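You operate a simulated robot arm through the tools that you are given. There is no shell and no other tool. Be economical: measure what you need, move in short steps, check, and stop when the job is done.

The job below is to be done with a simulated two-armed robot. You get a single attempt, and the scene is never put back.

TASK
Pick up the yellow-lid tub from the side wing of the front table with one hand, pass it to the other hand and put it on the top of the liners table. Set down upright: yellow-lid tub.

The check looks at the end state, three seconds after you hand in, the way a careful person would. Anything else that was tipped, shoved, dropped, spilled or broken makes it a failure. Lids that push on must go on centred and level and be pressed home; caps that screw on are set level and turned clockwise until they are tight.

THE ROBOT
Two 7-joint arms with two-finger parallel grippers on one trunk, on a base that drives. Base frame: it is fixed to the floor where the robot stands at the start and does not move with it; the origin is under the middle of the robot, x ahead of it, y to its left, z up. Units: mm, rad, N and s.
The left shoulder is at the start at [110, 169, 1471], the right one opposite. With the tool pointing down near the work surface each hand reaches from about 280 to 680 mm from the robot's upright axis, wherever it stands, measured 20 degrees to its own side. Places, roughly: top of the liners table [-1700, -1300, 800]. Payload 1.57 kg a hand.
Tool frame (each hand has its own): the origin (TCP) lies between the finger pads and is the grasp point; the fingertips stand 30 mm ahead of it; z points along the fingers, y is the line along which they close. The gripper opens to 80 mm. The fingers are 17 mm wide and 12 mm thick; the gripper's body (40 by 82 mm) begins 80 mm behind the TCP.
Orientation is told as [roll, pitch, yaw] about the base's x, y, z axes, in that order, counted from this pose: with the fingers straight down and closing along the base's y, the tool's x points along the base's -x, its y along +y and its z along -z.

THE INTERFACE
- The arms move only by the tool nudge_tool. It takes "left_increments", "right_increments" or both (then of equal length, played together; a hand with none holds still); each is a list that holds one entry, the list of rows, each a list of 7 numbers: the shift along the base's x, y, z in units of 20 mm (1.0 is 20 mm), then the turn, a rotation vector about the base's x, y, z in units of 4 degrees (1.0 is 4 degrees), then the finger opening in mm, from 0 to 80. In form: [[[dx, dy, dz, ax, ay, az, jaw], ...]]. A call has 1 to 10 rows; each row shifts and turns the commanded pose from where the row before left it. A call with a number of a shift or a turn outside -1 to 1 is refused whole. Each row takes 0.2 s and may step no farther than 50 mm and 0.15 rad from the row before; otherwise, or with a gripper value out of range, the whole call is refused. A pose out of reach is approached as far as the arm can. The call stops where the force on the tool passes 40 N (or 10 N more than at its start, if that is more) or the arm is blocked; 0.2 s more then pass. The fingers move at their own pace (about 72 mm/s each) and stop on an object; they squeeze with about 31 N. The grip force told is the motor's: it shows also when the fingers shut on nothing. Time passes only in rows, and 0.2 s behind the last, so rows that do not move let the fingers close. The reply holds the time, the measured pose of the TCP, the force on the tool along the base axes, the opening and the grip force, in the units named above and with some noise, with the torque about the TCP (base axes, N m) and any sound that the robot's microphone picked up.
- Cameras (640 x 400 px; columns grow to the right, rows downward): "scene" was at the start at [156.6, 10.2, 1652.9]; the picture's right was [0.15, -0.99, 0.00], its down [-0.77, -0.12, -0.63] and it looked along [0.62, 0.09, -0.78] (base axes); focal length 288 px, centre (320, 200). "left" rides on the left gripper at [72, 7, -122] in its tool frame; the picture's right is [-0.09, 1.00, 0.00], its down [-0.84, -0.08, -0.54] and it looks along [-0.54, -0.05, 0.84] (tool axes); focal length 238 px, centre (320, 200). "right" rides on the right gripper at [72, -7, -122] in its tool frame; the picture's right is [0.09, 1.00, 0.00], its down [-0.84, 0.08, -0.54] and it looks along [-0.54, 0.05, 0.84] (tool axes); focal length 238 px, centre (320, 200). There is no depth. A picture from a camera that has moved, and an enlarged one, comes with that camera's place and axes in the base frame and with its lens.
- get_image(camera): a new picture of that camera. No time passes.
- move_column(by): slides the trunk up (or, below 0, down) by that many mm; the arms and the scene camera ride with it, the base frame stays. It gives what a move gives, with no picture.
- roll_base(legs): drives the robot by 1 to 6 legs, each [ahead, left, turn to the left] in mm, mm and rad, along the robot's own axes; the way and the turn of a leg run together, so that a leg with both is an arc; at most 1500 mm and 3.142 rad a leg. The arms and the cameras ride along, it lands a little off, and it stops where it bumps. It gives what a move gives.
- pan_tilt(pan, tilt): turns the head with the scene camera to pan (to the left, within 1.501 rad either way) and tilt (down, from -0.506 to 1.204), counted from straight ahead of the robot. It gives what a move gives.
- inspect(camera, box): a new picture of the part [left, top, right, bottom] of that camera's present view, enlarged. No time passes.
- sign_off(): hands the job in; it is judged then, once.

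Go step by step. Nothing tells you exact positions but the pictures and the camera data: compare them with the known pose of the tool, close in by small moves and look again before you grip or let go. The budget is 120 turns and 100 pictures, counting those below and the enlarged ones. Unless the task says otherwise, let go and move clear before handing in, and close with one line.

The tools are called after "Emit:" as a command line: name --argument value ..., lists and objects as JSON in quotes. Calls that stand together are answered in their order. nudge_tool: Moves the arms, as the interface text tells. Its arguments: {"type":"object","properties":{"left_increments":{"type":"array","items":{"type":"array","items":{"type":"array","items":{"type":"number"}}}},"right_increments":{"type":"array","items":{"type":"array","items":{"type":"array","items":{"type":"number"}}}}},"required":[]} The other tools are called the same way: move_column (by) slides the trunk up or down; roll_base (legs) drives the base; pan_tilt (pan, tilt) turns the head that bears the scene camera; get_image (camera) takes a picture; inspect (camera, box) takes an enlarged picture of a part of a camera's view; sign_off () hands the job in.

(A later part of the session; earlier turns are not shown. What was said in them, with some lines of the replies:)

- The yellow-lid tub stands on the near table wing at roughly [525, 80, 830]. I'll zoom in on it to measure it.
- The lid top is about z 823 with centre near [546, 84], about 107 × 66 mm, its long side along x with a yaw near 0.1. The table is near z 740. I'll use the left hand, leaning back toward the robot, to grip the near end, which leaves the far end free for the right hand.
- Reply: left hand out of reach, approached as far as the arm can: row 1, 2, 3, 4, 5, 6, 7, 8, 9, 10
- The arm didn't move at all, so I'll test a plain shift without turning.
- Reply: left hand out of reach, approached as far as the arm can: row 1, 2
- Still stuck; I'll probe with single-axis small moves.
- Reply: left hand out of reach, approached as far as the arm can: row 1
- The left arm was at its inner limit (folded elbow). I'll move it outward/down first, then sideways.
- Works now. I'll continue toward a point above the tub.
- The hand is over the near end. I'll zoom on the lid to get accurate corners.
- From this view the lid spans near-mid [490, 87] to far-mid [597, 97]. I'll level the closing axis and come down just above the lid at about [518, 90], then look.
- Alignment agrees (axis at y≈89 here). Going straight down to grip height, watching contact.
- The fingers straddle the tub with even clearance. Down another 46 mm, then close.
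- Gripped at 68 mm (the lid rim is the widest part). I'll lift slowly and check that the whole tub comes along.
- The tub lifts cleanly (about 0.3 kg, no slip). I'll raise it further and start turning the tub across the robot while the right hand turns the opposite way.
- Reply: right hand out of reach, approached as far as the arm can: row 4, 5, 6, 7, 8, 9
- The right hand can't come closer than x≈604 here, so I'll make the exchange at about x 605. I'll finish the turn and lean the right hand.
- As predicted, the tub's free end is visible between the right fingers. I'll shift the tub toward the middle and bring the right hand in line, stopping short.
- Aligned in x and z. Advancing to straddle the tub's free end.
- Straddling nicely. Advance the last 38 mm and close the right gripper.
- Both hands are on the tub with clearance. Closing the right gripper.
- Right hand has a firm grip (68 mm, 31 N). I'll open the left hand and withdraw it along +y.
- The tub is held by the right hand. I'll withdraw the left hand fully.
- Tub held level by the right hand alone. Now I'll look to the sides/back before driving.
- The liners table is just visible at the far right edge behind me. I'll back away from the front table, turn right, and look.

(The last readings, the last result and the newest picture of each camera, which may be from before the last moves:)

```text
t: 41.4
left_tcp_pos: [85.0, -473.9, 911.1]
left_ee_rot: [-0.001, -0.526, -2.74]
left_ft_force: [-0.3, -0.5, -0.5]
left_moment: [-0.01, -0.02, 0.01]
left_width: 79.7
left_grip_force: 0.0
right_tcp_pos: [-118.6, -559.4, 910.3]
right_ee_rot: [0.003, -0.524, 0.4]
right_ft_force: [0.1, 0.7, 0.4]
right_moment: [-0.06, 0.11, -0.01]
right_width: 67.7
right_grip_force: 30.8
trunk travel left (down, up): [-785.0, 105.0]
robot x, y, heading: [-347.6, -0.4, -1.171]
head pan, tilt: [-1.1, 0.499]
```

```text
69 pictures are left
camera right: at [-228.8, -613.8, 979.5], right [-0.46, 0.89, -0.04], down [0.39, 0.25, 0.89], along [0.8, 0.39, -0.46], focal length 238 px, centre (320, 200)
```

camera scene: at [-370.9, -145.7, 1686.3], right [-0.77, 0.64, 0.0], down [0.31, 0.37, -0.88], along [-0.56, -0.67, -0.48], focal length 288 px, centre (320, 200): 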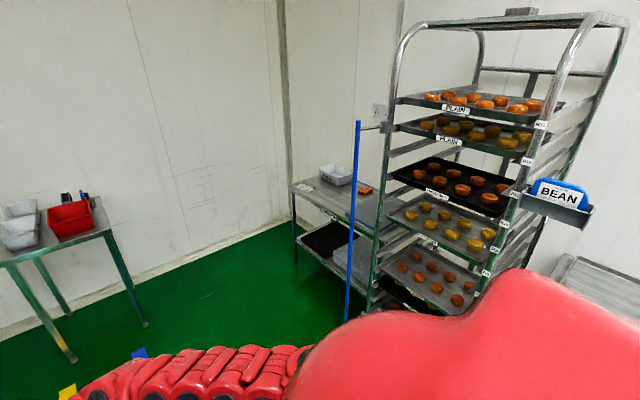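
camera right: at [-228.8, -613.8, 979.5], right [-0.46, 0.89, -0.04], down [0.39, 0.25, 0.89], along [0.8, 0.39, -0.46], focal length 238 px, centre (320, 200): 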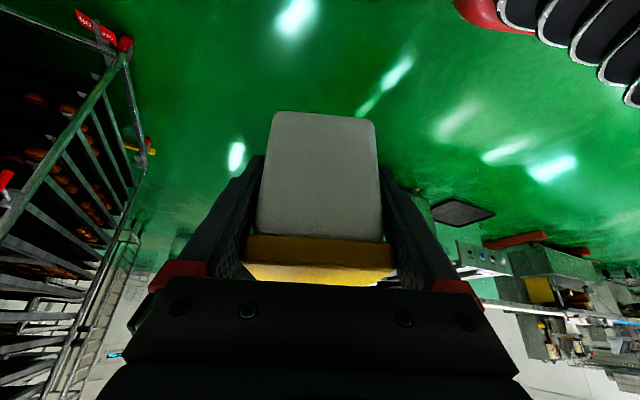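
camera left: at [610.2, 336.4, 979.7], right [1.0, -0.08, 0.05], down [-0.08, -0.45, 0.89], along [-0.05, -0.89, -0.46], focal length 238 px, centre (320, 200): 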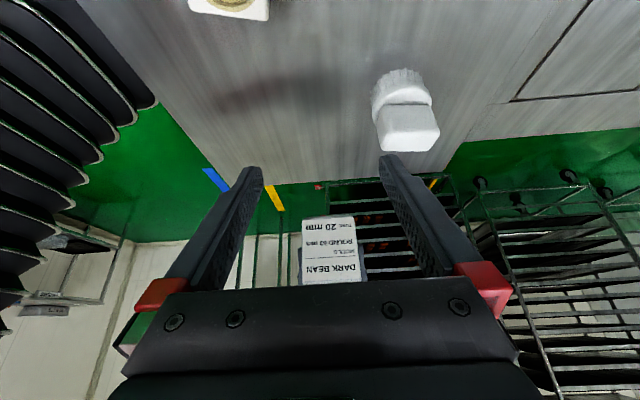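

The liners table is in the corner (with a grey bin and a brown item), partly beside a tray rack. Zooming in.

Emit:
inspect --camera "scene" --box '[270, 120, 430, 330]'

Emit:
inspect --camera "scene" --box '[280, 150, 400, 225]'

```text
1.90 times, centred on (350, 225) of scene
camera zoom: at [-370.9, -145.7, 1686.3], right [-0.77, 0.64, 0.0], down [0.31, 0.37, -0.88], along [-0.56, -0.67, -0.48], focal length 549 px, centre (263, 152)
```

zoom: 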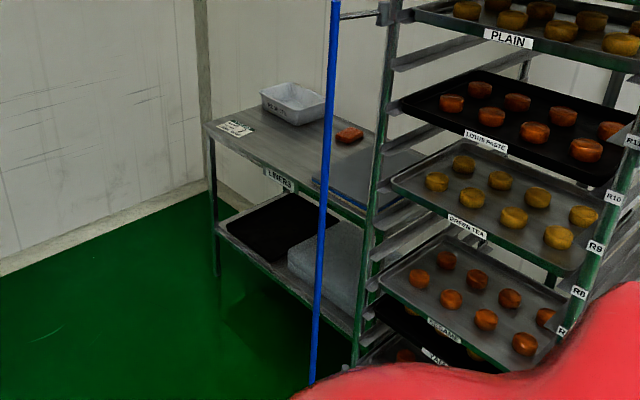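

```text
5.33 times, centred on (340, 188) of scene
camera zoom: at [-370.9, -145.7, 1686.3], right [-0.77, 0.64, 0.0], down [0.31, 0.37, -0.88], along [-0.56, -0.67, -0.48], focal length 1536 px, centre (213, 267)
```

zoom: 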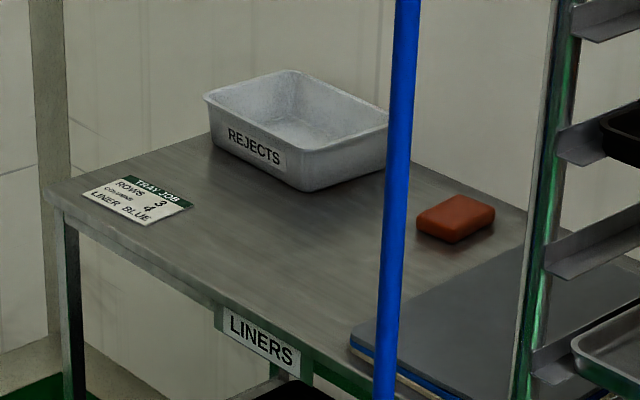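

The liners table has its front edge along x≈-1330 (y about -1650 to -1080), with free space between the card, bin, sponge and liner stack around [-1480, -1340]. I'll turn in place to face it (-x), then strafe.

Emit:
roll_base --legs '[[0, 0, -1.0]]'

Emit:
pan_tilt --pan 0 --tilt 0.6

Emit:
get_image --camera "scene"

```text
t: 44.3
left_tcp_pos: [-510.2, -619.6, 910.5]
left_ee_rot: [-0.002, -0.526, 2.549]
left_ft_force: [0.3, -0.5, 0.7]
left_moment: [-0.01, -0.02, 0.02]
left_width: 80.0
left_grip_force: 0.1
right_tcp_pos: [-692.2, -494.1, 910.9]
right_ee_rot: [0.001, -0.523, -0.596]
right_ft_force: [-0.9, 0.2, -0.4]
right_moment: [0.11, 0.08, 0.01]
right_width: 67.9
right_grip_force: 30.2
trunk travel left (down, up): [-785.0, 105.0]
robot x, y, heading: [-347.9, -1.0, -2.165]
head pan, tilt: [-1.1, 0.499]
```

```text
t: 45.7
left_tcp_pos: [-508.6, -619.2, 909.3]
left_ee_rot: [-0.001, -0.525, 2.548]
left_ft_force: [0.1, -1.0, -0.2]
left_moment: [0.05, 0.0, 0.01]
left_width: 80.1
left_grip_force: 0.0
right_tcp_pos: [-691.6, -494.4, 910.4]
right_ee_rot: [0.002, -0.525, -0.598]
right_ft_force: [0.2, 0.3, 0.3]
right_moment: [0.04, 0.14, 0.0]
right_width: 67.4
right_grip_force: 31.0
trunk travel left (down, up): [-785.0, 105.0]
robot x, y, heading: [-340.2, 0.6, -2.166]
head pan, tilt: [0.0, 0.6]
```

```text
66 pictures are left
camera scene: at [-439.0, -141.7, 1677.2], right [-0.83, 0.56, 0.0], down [0.32, 0.47, -0.82], along [-0.46, -0.68, -0.57], focal length 288 px, centre (320, 200)
```

scene: 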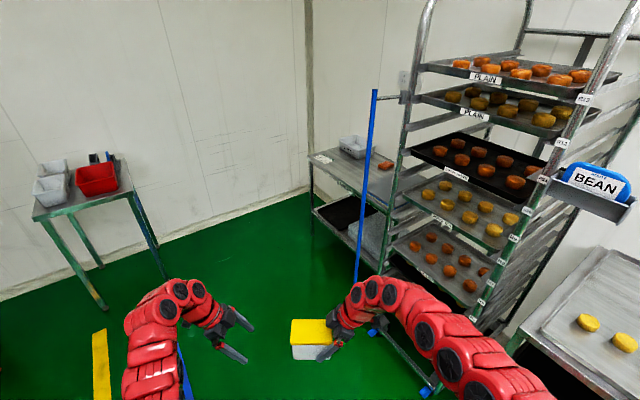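

I see a blue pole hanging at about [-1320, -1020] and a rack front at x≈-1275, so I'll approach the table from further left with heading ≈2.69, keeping the right arm away from the pole. First I'll tuck the left arm out and up, and raise the trunk.

Emit:
nudge_tool --left_increments '[[[0.8, -0.55, 0.4, 0, 0, 0, 80], [0.8, -0.55, 0.4, 0, 0, 0, 80], [0.8, -0.55, 0.4, 0, 0, 0, 80], [0.8, -0.55, 0.4, 0, 0, 0, 80], [0.8, -0.55, 0.4, 0, 0, 0, 80], [0.8, -0.55, 0.4, 0, 0, 0, 80], [0.8, -0.55, 0.4, 0, 0, 0, 80], [0.8, -0.55, 0.4, 0, 0, 0, 80], [0.8, -0.55, 0.4, 0, 0, 0, 80], [0.8, -0.55, 0.4, 0, 0, 0, 80]]]'

Emit:
move_column --by 100

Emit:
roll_base --legs '[[0, 0, -0.6]]'

Emit:
get_image --camera "scene"

```text
t: 47.9
left_tcp_pos: [-356.1, -713.4, 984.1]
left_ee_rot: [-0.002, -0.525, 2.547]
left_ft_force: [-0.7, -0.4, -0.3]
left_moment: [0.01, 0.01, 0.02]
left_width: 79.8
left_grip_force: 0.0
left hand out of reach, approached as far as the arm can: row 10
right_tcp_pos: [-692.4, -493.8, 909.5]
right_ee_rot: [0.002, -0.524, -0.598]
right_ft_force: [0.0, -0.1, -0.5]
right_moment: [0.03, 0.09, 0.04]
right_width: 67.6
right_grip_force: 30.7
trunk travel left (down, up): [-785.0, 105.0]
robot x, y, heading: [-345.3, 0.1, -2.164]
head pan, tilt: [0.0, 0.6]
```

```text
t: 49.2
left_tcp_pos: [-357.1, -714.7, 1084.5]
left_ee_rot: [0.0, -0.526, 2.549]
left_ft_force: [1.0, -0.4, 0.3]
left_moment: [-0.02, 0.01, -0.03]
left_width: 80.2
left_grip_force: 0.1
right_tcp_pos: [-691.5, -494.3, 1009.8]
right_ee_rot: [0.001, -0.523, -0.594]
right_ft_force: [-0.7, -0.5, -4.4]
right_moment: [0.06, 0.15, 0.0]
right_width: 67.7
right_grip_force: 31.0
trunk travel left (down, up): [-885.0, 5.0]
robot x, y, heading: [-348.4, -1.9, -2.167]
head pan, tilt: [0.0, 0.6]
```

```text
t: 51.2
left_tcp_pos: [-750.9, -586.3, 1084.8]
left_ee_rot: [-0.002, -0.525, 1.962]
left_ft_force: [-0.1, 0.1, 0.4]
left_moment: [0.02, 0.0, 0.03]
left_width: 79.9
left_grip_force: 0.0
right_tcp_pos: [-906.8, -217.6, 1010.1]
right_ee_rot: [0.002, -0.522, -1.186]
right_ft_force: [-0.9, 0.4, -4.3]
right_moment: [0.11, 0.05, -0.04]
right_width: 67.5
right_grip_force: 31.0
trunk travel left (down, up): [-885.0, 5.0]
robot x, y, heading: [-344.4, -0.6, -2.755]
head pan, tilt: [0.0, 0.6]
```

```text
65 pictures are left
camera scene: at [-500.7, -65.8, 1777.2], right [-0.38, 0.93, 0.0], down [0.52, 0.21, -0.82], along [-0.76, -0.31, -0.57], focal length 288 px, centre (320, 200)
```

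scene: 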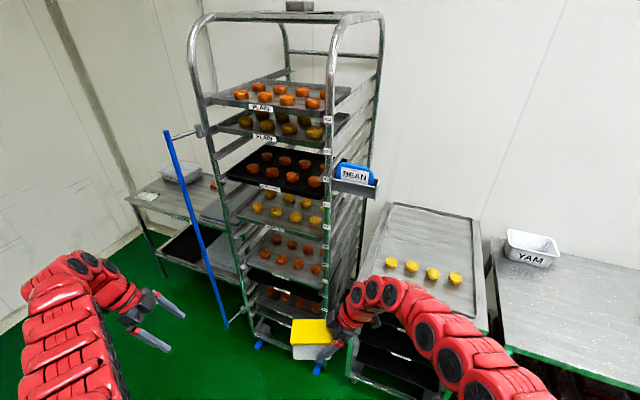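

The arms clear the rack. Now translate straight along -y to about [-345, -1300] at this heading.

Emit:
roll_base --legs '[[245, 602, 0], [226, 556, 0]]'

Emit:
get_image --camera "scene"

```text
t: 57.8
left_tcp_pos: [-765.1, -1822.7, 1084.1]
left_ee_rot: [-0.002, -0.524, 1.952]
left_ft_force: [0.5, -0.6, 0.4]
left_moment: [0.02, 0.0, 0.03]
left_width: 79.9
left_grip_force: 0.1
right_tcp_pos: [-920.0, -1451.5, 1010.1]
right_ee_rot: [0.002, -0.522, -1.194]
right_ft_force: [0.6, 0.3, -3.0]
right_moment: [0.14, 0.05, 0.04]
right_width: 68.0
right_grip_force: 31.1
trunk travel left (down, up): [-885.0, 5.0]
robot x, y, heading: [-354.9, -1236.6, -2.765]
head pan, tilt: [0.0, 0.6]
```

```text
64 pictures are left
camera scene: at [-511.2, -1301.9, 1777.2], right [-0.37, 0.93, 0.0], down [0.53, 0.21, -0.82], along [-0.77, -0.3, -0.57], focal length 288 px, centre (320, 200)
```

scene: 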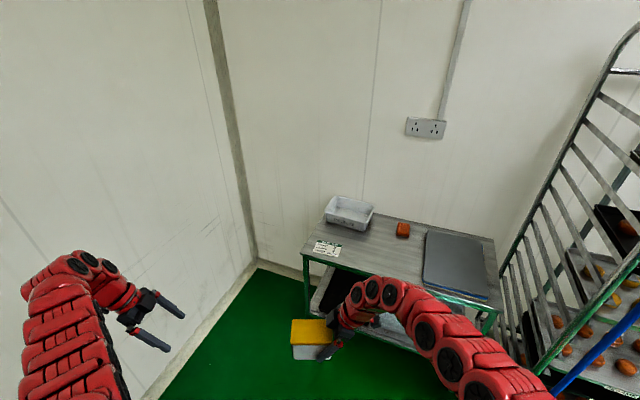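

The table top is clear between the card and the liner stack; target about [-1500, -1390]. I'll turn further right to heading ≈2.69 here, then translate partway.

Emit:
roll_base --legs '[[0, 0, -0.84]]'

Emit:
get_image --camera "scene"

```text
t: 60.4
left_tcp_pos: [-1064.1, -1325.8, 1085.1]
left_ee_rot: [0.0, -0.524, 1.113]
left_ft_force: [-0.9, 0.0, -0.5]
left_moment: [-0.04, 0.0, 0.02]
left_width: 79.9
left_grip_force: 0.1
right_tcp_pos: [-891.5, -962.6, 1009.2]
right_ee_rot: [0.002, -0.523, -2.032]
right_ft_force: [-0.3, -0.4, -4.2]
right_moment: [0.1, -0.05, 0.01]
right_width: 67.7
right_grip_force: 31.6
trunk travel left (down, up): [-885.0, 5.0]
robot x, y, heading: [-358.3, -1241.7, 2.683]
head pan, tilt: [0.0, 0.6]
```

```text
63 pictures are left
camera scene: at [-505.8, -1165.5, 1777.2], right [0.44, 0.9, 0.0], down [0.51, -0.25, -0.82], along [-0.74, 0.37, -0.57], focal length 288 px, centre (320, 200)
```

scene: 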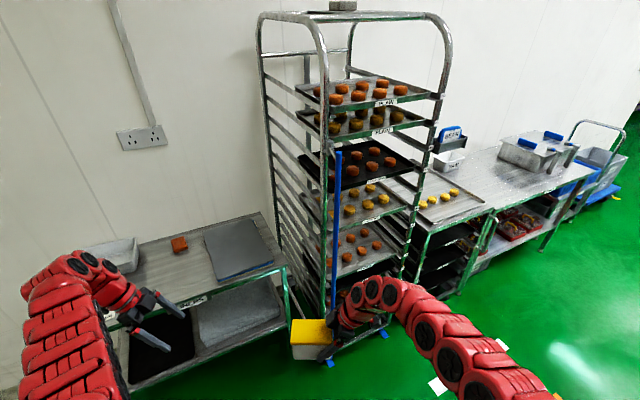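

The pole is actually near [-1112, -825]; the tub and arm stay clear if I head mostly along -y first. Doing leg 1.

Emit:
roll_base --legs '[[96, 489, 0]]'

Emit:
get_image --camera "scene"

```text
t: 63.3
left_tcp_pos: [-1365.1, -1731.8, 1085.0]
left_ee_rot: [-0.002, -0.526, 1.125]
left_ft_force: [-0.2, 0.2, 0.9]
left_moment: [0.02, 0.0, 0.0]
left_width: 79.8
left_grip_force: 0.0
right_tcp_pos: [-1196.4, -1366.5, 1010.8]
right_ee_rot: [0.001, -0.524, -2.02]
right_ft_force: [-0.2, -0.1, -4.5]
right_moment: [0.15, -0.08, -0.03]
right_width: 67.9
right_grip_force: 30.8
trunk travel left (down, up): [-885.0, 5.0]
robot x, y, heading: [-657.6, -1639.3, 2.689]
head pan, tilt: [0.0, 0.6]
```

```text
62 pictures are left
camera scene: at [-808.9, -1565.5, 1777.2], right [0.43, 0.9, 0.0], down [0.51, -0.25, -0.82], along [-0.74, 0.36, -0.57], focal length 288 px, centre (320, 200)
```

scene: 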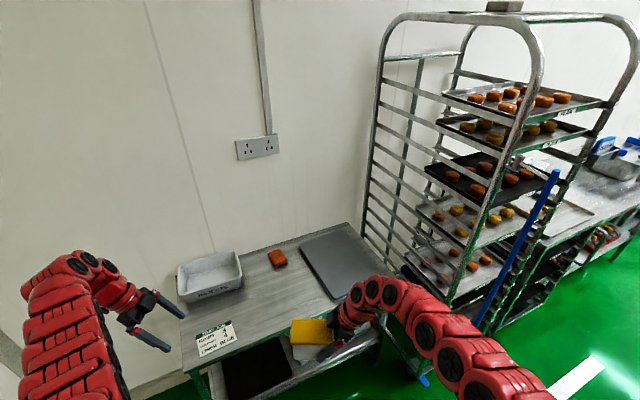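

All consistent. Drive the final ~300 mm along -x so the tub is over [-1510, -1395].

Emit:
roll_base --legs '[[270, 131, 0]]'

Emit:
get_image --camera "scene"

Emit:
get_image --camera "right"

```text
t: 65.3
left_tcp_pos: [-1653.5, -1737.0, 1084.9]
left_ee_rot: [0.0, -0.527, 1.126]
left_ft_force: [0.2, -0.3, 0.3]
left_moment: [0.01, 0.0, -0.03]
left_width: 80.1
left_grip_force: 0.0
right_tcp_pos: [-1486.3, -1371.2, 1010.3]
right_ee_rot: [0.001, -0.523, -2.02]
right_ft_force: [0.5, 0.2, -3.8]
right_moment: [0.1, -0.08, 0.02]
right_width: 67.7
right_grip_force: 31.4
trunk travel left (down, up): [-885.0, 5.0]
robot x, y, heading: [-943.5, -1639.5, 2.692]
head pan, tilt: [0.0, 0.6]
```

```text
61 pictures are left
camera scene: at [-1097.3, -1569.7, 1777.4], right [0.43, 0.9, 0.0], down [0.51, -0.24, -0.83], along [-0.74, 0.36, -0.56], focal length 288 px, centre (320, 200)
```

scene: 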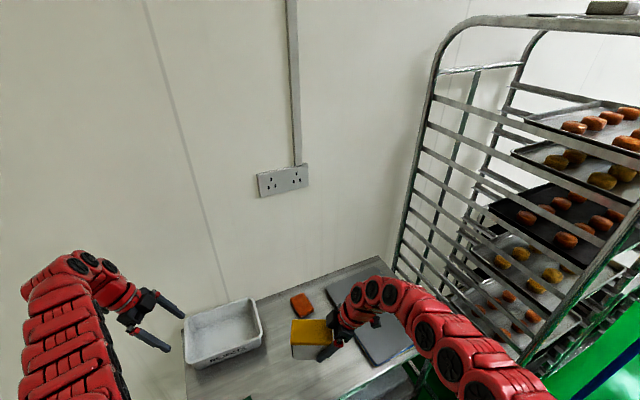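

```text
60 pictures are left
camera right: at [-1437.6, -1257.5, 1080.0], right [0.93, -0.36, -0.05], down [-0.13, -0.44, 0.89], along [-0.34, -0.82, -0.46], focal length 238 px, centre (320, 200)
```

right: 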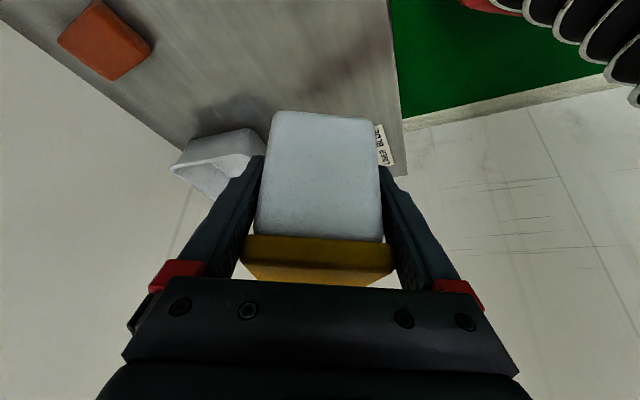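

The table edge is at x≈-1433, so I'll shift the tub ~40 mm further in, and lower with the right arm only.

Emit:
nudge_tool --right_increments '[[[-0.4, 0.1, -0.7, 0, 0, 0, 30], [-0.4, 0.1, -0.7, 0, 0, 0, 30], [-0.4, 0.1, -0.7, 0, 0, 0, 30], [-0.4, 0.1, -0.7, 0, 0, 0, 30], [-0.4, 0.1, -0.7, 0, 0, 0, 30], [0, 0, -0.7, 0, 0, 0, 30], [0, 0, -0.7, 0, 0, 0, 30], [0, 0, -0.7, 0, 0, 0, 30], [0, 0, -0.7, 0, 0, 0, 30], [0, 0, 0, 0, 0, 0, 30]]]'

Emit:
get_image --camera "right"

Emit:
inspect --camera "scene" --box '[180, 250, 420, 400]'

```text
t: 67.5
left_tcp_pos: [-1654.6, -1735.4, 1084.1]
left_ee_rot: [-0.003, -0.525, 1.126]
left_ft_force: [0.4, -0.8, 0.9]
left_moment: [0.02, 0.01, 0.04]
left_width: 79.9
left_grip_force: 0.1
right_tcp_pos: [-1510.0, -1361.3, 892.9]
right_ee_rot: [0.002, -0.522, -2.018]
right_ft_force: [-0.4, -0.2, -4.8]
right_moment: [0.12, -0.05, -0.02]
right_width: 67.6
right_grip_force: 31.5
right hand out of reach, approached as far as the arm can: row 7, 8, 9
trunk travel left (down, up): [-885.0, 5.0]
robot x, y, heading: [-947.3, -1648.1, 2.693]
head pan, tilt: [0.0, 0.6]
```

```text
59 pictures are left
camera right: at [-1462.7, -1247.5, 963.8], right [0.93, -0.36, -0.04], down [-0.13, -0.44, 0.89], along [-0.34, -0.82, -0.46], focal length 238 px, centre (320, 200)
```

right: 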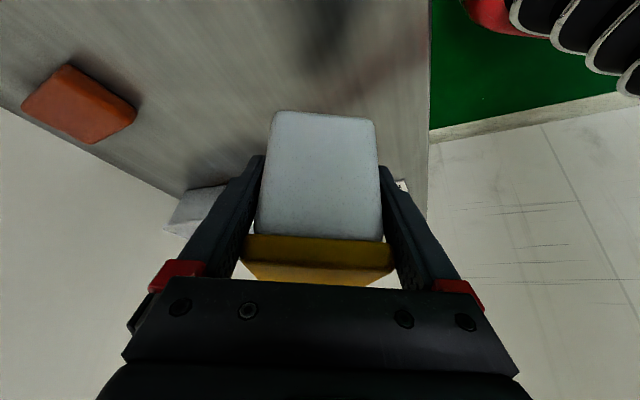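

```text
2.67 times, centred on (300, 325) of scene
camera zoom: at [-1099.2, -1569.5, 1777.2], right [0.43, 0.9, 0.0], down [0.51, -0.24, -0.82], along [-0.74, 0.36, -0.57], focal length 768 px, centre (373, -133)
```

zoom: 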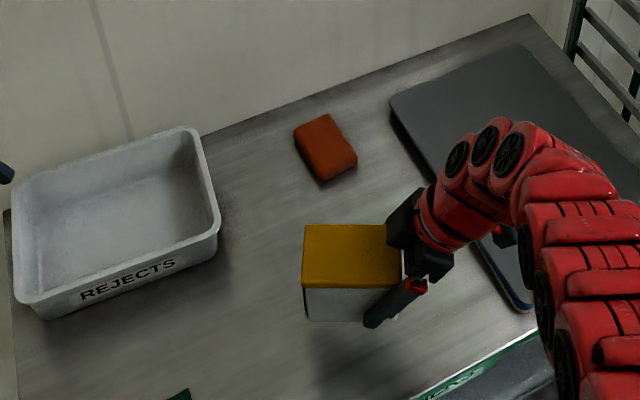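

Spot is clear and 40 mm in from the edge. The right arm is at its downward limit, so I'll lower using the trunk (left hand stays well above the bin).

Emit:
move_column --by -45

Emit:
get_image --camera "right"

Emit:
inspect --camera "scene" --box '[180, 250, 420, 400]'

```text
t: 68.4
left_tcp_pos: [-1655.4, -1735.6, 1040.0]
left_ee_rot: [-0.001, -0.525, 1.124]
left_ft_force: [0.0, -0.2, 0.0]
left_moment: [0.0, -0.01, 0.0]
left_width: 79.8
left_grip_force: 0.0
right_tcp_pos: [-1511.4, -1361.4, 849.6]
right_ee_rot: [0.003, -0.523, -2.021]
right_ft_force: [-0.3, -0.5, -4.1]
right_moment: [0.11, -0.06, 0.01]
right_width: 67.9
right_grip_force: 31.3
trunk travel left (down, up): [-840.0, 50.0]
robot x, y, heading: [-945.6, -1641.8, 2.694]
head pan, tilt: [0.0, 0.6]
```

```text
57 pictures are left
camera right: at [-1462.4, -1247.6, 919.1], right [0.93, -0.36, -0.04], down [-0.13, -0.44, 0.89], along [-0.34, -0.82, -0.46], focal length 238 px, centre (320, 200)
```

right: 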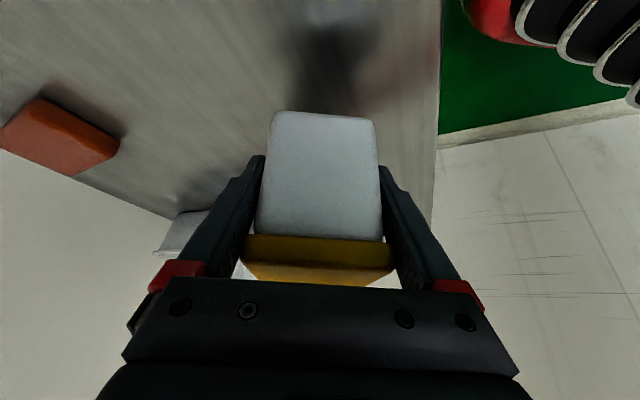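

```text
2.67 times, centred on (300, 325) of scene
camera zoom: at [-1098.7, -1569.9, 1732.2], right [0.43, 0.9, 0.0], down [0.51, -0.24, -0.82], along [-0.74, 0.36, -0.57], focal length 768 px, centre (373, -133)
```

zoom: 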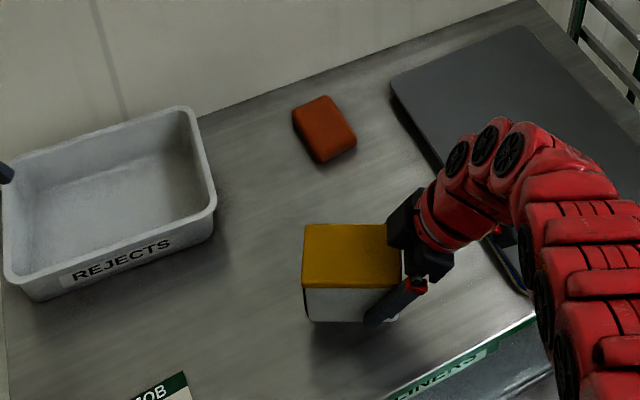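

The bottom is probably ~40 mm above the table. Lowering in smaller steps while watching the force.

Emit:
move_column --by -20

Emit:
inspect --camera "scene" --box '[260, 310, 380, 390]'

Emit:
get_image --camera "right"

```text
t: 69.1
left_tcp_pos: [-1654.8, -1736.3, 1020.2]
left_ee_rot: [0.0, -0.526, 1.125]
left_ft_force: [-1.2, 0.3, -1.3]
left_moment: [0.01, -0.01, -0.01]
left_width: 79.9
left_grip_force: 0.0
right_tcp_pos: [-1510.5, -1361.9, 829.3]
right_ee_rot: [0.001, -0.524, -2.022]
right_ft_force: [1.1, 0.4, -3.6]
right_moment: [0.12, -0.05, -0.01]
right_width: 67.8
right_grip_force: 30.9
trunk travel left (down, up): [-820.0, 70.0]
robot x, y, heading: [-946.8, -1641.6, 2.693]
head pan, tilt: [0.0, 0.6]
```

```text
5.00 times, centred on (320, 350) of scene
camera zoom: at [-1098.9, -1569.8, 1712.2], right [0.43, 0.9, 0.0], down [0.51, -0.24, -0.82], along [-0.74, 0.36, -0.57], focal length 1440 px, centre (320, -550)
```

zoom: 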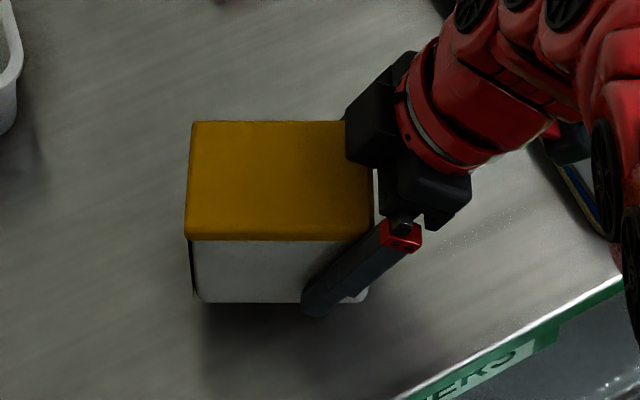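

```text
54 pictures are left
camera right: at [-1462.4, -1247.5, 899.0], right [0.93, -0.36, -0.04], down [-0.13, -0.44, 0.89], along [-0.34, -0.82, -0.46], focal length 238 px, centre (320, 200)
```

right: 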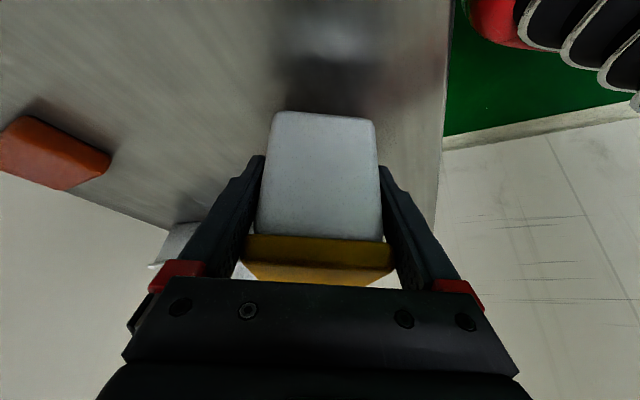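

Still airborne with a visible shadow gap. Continuing down in small steps.

Emit:
move_column --by -8

Emit:
move_column --by -5

Emit:
inspect --camera "right" --box '[220, 20, 440, 160]'

```text
t: 69.6
left_tcp_pos: [-1654.5, -1735.6, 1011.6]
left_ee_rot: [-0.002, -0.525, 1.125]
left_ft_force: [0.3, 0.1, -0.1]
left_moment: [0.04, 0.0, 0.03]
left_width: 80.4
left_grip_force: 0.0
right_tcp_pos: [-1511.0, -1361.4, 821.6]
right_ee_rot: [0.002, -0.525, -2.02]
right_ft_force: [0.9, -0.5, -3.8]
right_moment: [0.18, -0.09, 0.02]
right_width: 67.8
right_grip_force: 30.7
trunk travel left (down, up): [-812.0, 78.0]
robot x, y, heading: [-945.9, -1642.6, 2.689]
head pan, tilt: [0.0, 0.6]
```

```text
t: 70.2
left_tcp_pos: [-1655.9, -1736.1, 1006.7]
left_ee_rot: [-0.003, -0.526, 1.126]
left_ft_force: [-0.5, -0.7, -0.6]
left_moment: [-0.03, 0.03, 0.0]
left_width: 80.1
left_grip_force: 0.0
right_tcp_pos: [-1511.6, -1361.0, 816.8]
right_ee_rot: [0.001, -0.522, -2.019]
right_ft_force: [0.6, -0.6, -3.8]
right_moment: [0.09, -0.05, -0.02]
right_width: 67.8
right_grip_force: 30.7
trunk travel left (down, up): [-807.0, 83.0]
robot x, y, heading: [-945.4, -1637.8, 2.696]
head pan, tilt: [0.0, 0.6]
```

```text
2.86 times, centred on (330, 90) of right
camera zoom: at [-1462.7, -1247.5, 885.8], right [0.93, -0.36, -0.04], down [-0.13, -0.44, 0.89], along [-0.34, -0.82, -0.46], focal length 681 px, centre (291, 514)
```

zoom: 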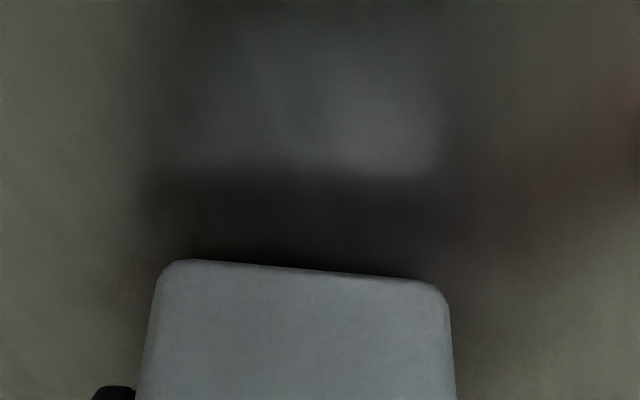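

The reflection suggests about 14 mm of gap remains (table ≈763). Down 10, then finer.

Emit:
move_column --by -9

Emit:
move_column --by -3

Emit:
inspect --camera "right" --box '[220, 20, 440, 160]'

```text
t: 70.8
left_tcp_pos: [-1656.0, -1735.3, 996.7]
left_ee_rot: [-0.001, -0.526, 1.126]
left_ft_force: [-0.5, 0.1, 0.3]
left_moment: [0.03, 0.05, 0.0]
left_width: 80.2
left_grip_force: 0.1
right_tcp_pos: [-1511.5, -1362.7, 807.9]
right_ee_rot: [0.001, -0.523, -2.02]
right_ft_force: [-0.1, 0.2, -3.9]
right_moment: [0.12, -0.04, 0.0]
right_width: 67.9
right_grip_force: 31.0
trunk travel left (down, up): [-798.0, 92.0]
robot x, y, heading: [-950.3, -1640.8, 2.695]
head pan, tilt: [0.0, 0.6]
```

```text
t: 71.3
left_tcp_pos: [-1652.7, -1737.1, 995.1]
left_ee_rot: [0.0, -0.526, 1.127]
left_ft_force: [-0.2, 0.5, 0.4]
left_moment: [0.02, 0.0, 0.04]
left_width: 80.3
left_grip_force: 0.1
right_tcp_pos: [-1512.0, -1361.2, 805.4]
right_ee_rot: [0.0, -0.525, -2.019]
right_ft_force: [1.0, 0.4, 5.0]
right_moment: [-0.71, 0.0, 0.04]
right_width: 67.8
right_grip_force: 31.5
trunk travel left (down, up): [-795.0, 95.0]
robot x, y, heading: [-949.0, -1640.7, 2.696]
head pan, tilt: [0.0, 0.6]
```

```text
2.86 times, centred on (330, 90) of right
camera zoom: at [-1462.5, -1247.6, 875.0], right [0.93, -0.36, -0.05], down [-0.13, -0.44, 0.89], along [-0.34, -0.82, -0.46], focal length 681 px, centre (291, 514)
```

zoom: 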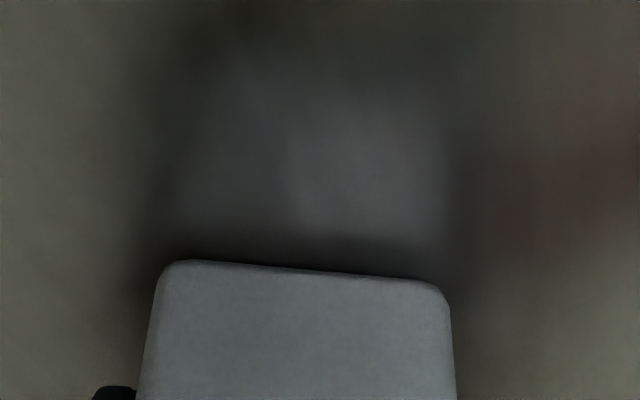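

Contact at the far end (force rose ~9 N); the near end is perhaps a few mm off. Lowering 1 mm more and checking.

Emit:
move_column --by -1

Emit:
inspect --camera "scene" --box '[260, 310, 380, 390]'

```text
t: 71.8
left_tcp_pos: [-1653.7, -1736.4, 994.1]
left_ee_rot: [0.001, -0.525, 1.126]
left_ft_force: [-0.4, -0.8, 0.7]
left_moment: [0.0, 0.04, -0.01]
left_width: 79.9
left_grip_force: 0.1
right_tcp_pos: [-1511.5, -1361.9, 805.9]
right_ee_rot: [-0.001, -0.525, -2.018]
right_ft_force: [-1.3, 1.1, 17.0]
right_moment: [-0.33, -0.28, -0.09]
right_width: 68.0
right_grip_force: 31.0
trunk travel left (down, up): [-794.0, 96.0]
robot x, y, heading: [-945.1, -1641.7, 2.693]
head pan, tilt: [0.0, 0.6]
```

```text
5.00 times, centred on (320, 350) of scene
camera zoom: at [-1097.3, -1570.5, 1686.6], right [0.43, 0.9, 0.0], down [0.51, -0.24, -0.83], along [-0.74, 0.36, -0.56], focal length 1440 px, centre (320, -550)
```

zoom: 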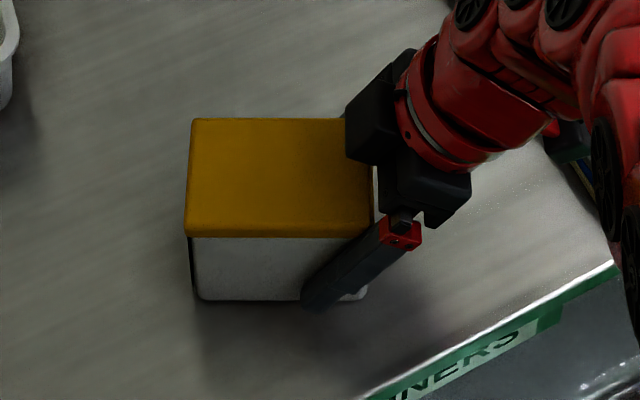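

Seated (force stepped to 17 N with no further descent). Opening slowly and looking before withdrawing.

Emit:
nudge_tool --right_increments '[[[0, 0, 0, 0, 0, 0, 70], [0, 0, 0, 0, 0, 0, 80], [0, 0, 0, 0, 0, 0, 80]]]'

Emit:
get_image --camera "right"

Emit:
inspect --camera "scene" --box '[260, 310, 380, 390]'

```text
t: 72.6
left_tcp_pos: [-1656.0, -1735.5, 993.2]
left_ee_rot: [-0.003, -0.525, 1.126]
left_ft_force: [-0.5, 0.1, -0.6]
left_moment: [0.03, 0.02, 0.0]
left_width: 80.1
left_grip_force: 0.0
right_tcp_pos: [-1512.3, -1362.6, 804.0]
right_ee_rot: [0.003, -0.524, -2.021]
right_ft_force: [-0.3, 0.3, -0.3]
right_moment: [0.0, 0.01, -0.04]
right_width: 80.4
right_grip_force: 0.1
trunk travel left (down, up): [-794.0, 96.0]
robot x, y, heading: [-948.9, -1640.7, 2.692]
head pan, tilt: [0.0, 0.6]
```

```text
50 pictures are left
camera right: at [-1462.5, -1247.6, 872.8], right [0.93, -0.36, -0.04], down [-0.13, -0.44, 0.89], along [-0.34, -0.82, -0.46], focal length 238 px, centre (320, 200)
```

right: 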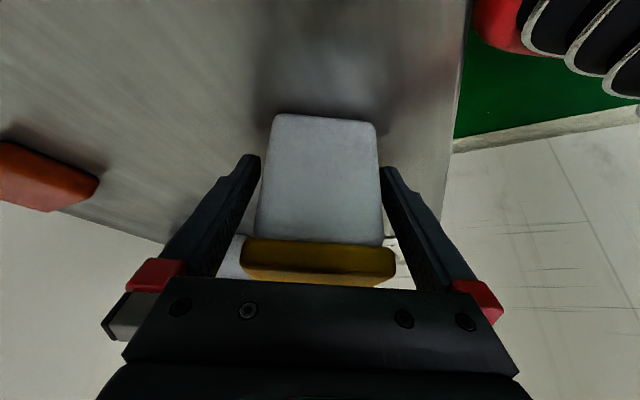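

```text
5.00 times, centred on (320, 350) of scene
camera zoom: at [-1099.1, -1569.9, 1686.2], right [0.43, 0.9, 0.0], down [0.51, -0.24, -0.82], along [-0.74, 0.36, -0.57], focal length 1440 px, centre (320, -550)
```

zoom: 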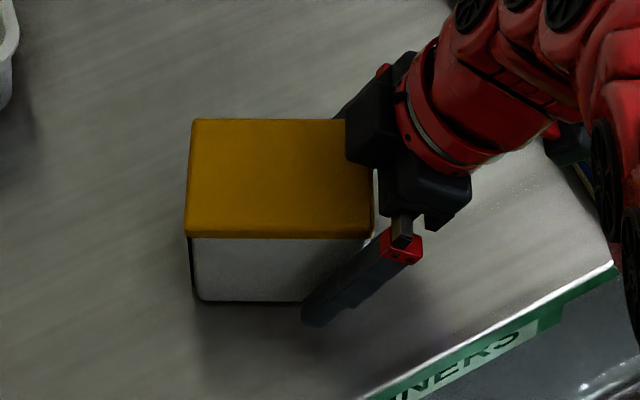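

Released, and the tub stands flat. Withdrawing back along the tool axis.

Emit:
nudge_tool --right_increments '[[[0.11, 0.22, 0.43, 0, 0, 0, 80], [0.22, 0.45, 0.87, 0, 0, 0, 80], [0.22, 0.45, 0.87, 0, 0, 0, 80], [0.22, 0.45, 0.87, 0, 0, 0, 80], [0.22, 0.45, 0.87, 0, 0, 0, 80], [0.22, 0.45, 0.87, 0, 0, 0, 80], [0.22, 0.45, 0.87, 0, 0, 0, 80]]]'

Emit:
get_image --camera "right"

Emit:
inspect --camera "scene" --box '[180, 250, 420, 400]'

```text
t: 74.2
left_tcp_pos: [-1653.8, -1734.9, 993.8]
left_ee_rot: [0.001, -0.526, 1.127]
left_ft_force: [0.1, 0.9, 0.0]
left_moment: [0.03, 0.01, 0.02]
left_width: 79.8
left_grip_force: 0.0
right_tcp_pos: [-1482.8, -1301.1, 919.1]
right_ee_rot: [0.001, -0.523, -2.02]
right_ft_force: [-0.1, -0.5, 0.3]
right_moment: [0.02, 0.01, -0.02]
right_width: 80.3
right_grip_force: 0.0
trunk travel left (down, up): [-794.0, 96.0]
robot x, y, heading: [-947.3, -1643.3, 2.696]
head pan, tilt: [0.0, 0.6]
```

```text
48 pictures are left
camera right: at [-1434.5, -1187.6, 987.5], right [0.93, -0.36, -0.04], down [-0.13, -0.44, 0.89], along [-0.34, -0.82, -0.46], focal length 238 px, centre (320, 200)
```

right: 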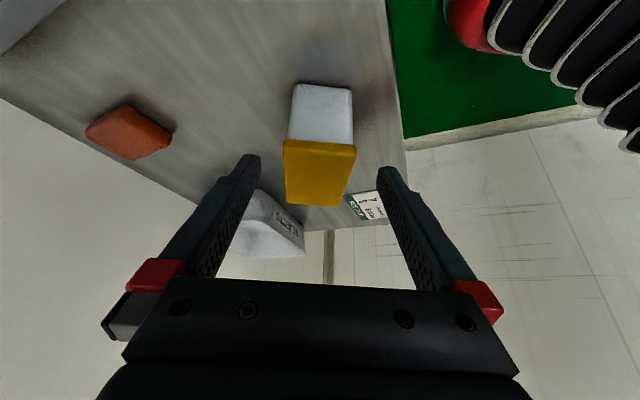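

```text
2.67 times, centred on (300, 325) of scene
camera zoom: at [-1097.9, -1569.7, 1686.3], right [0.43, 0.9, 0.0], down [0.51, -0.24, -0.83], along [-0.74, 0.36, -0.56], focal length 768 px, centre (373, -133)
```

zoom: 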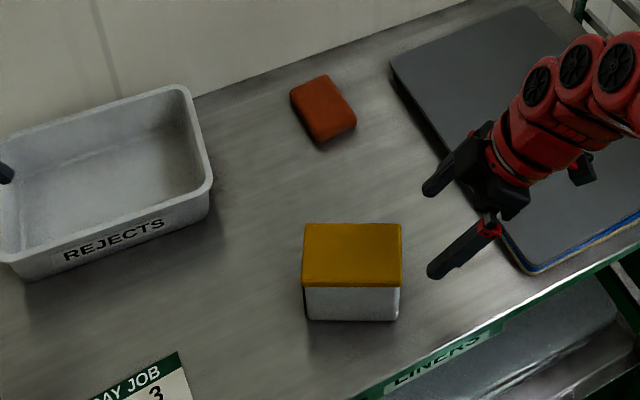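

The tub stands upright with its lid on, clear of the edge and of everything else on the liners table. Both hands are empty and clear, so I'm handing in.

Emit:
sign_off

```text
The job is handed in.
```

The yellow-lid tub was picked up with the left hand, passed to the right hand in mid-air, and set upright on top of the liners table, and I saw nothing else disturbed.
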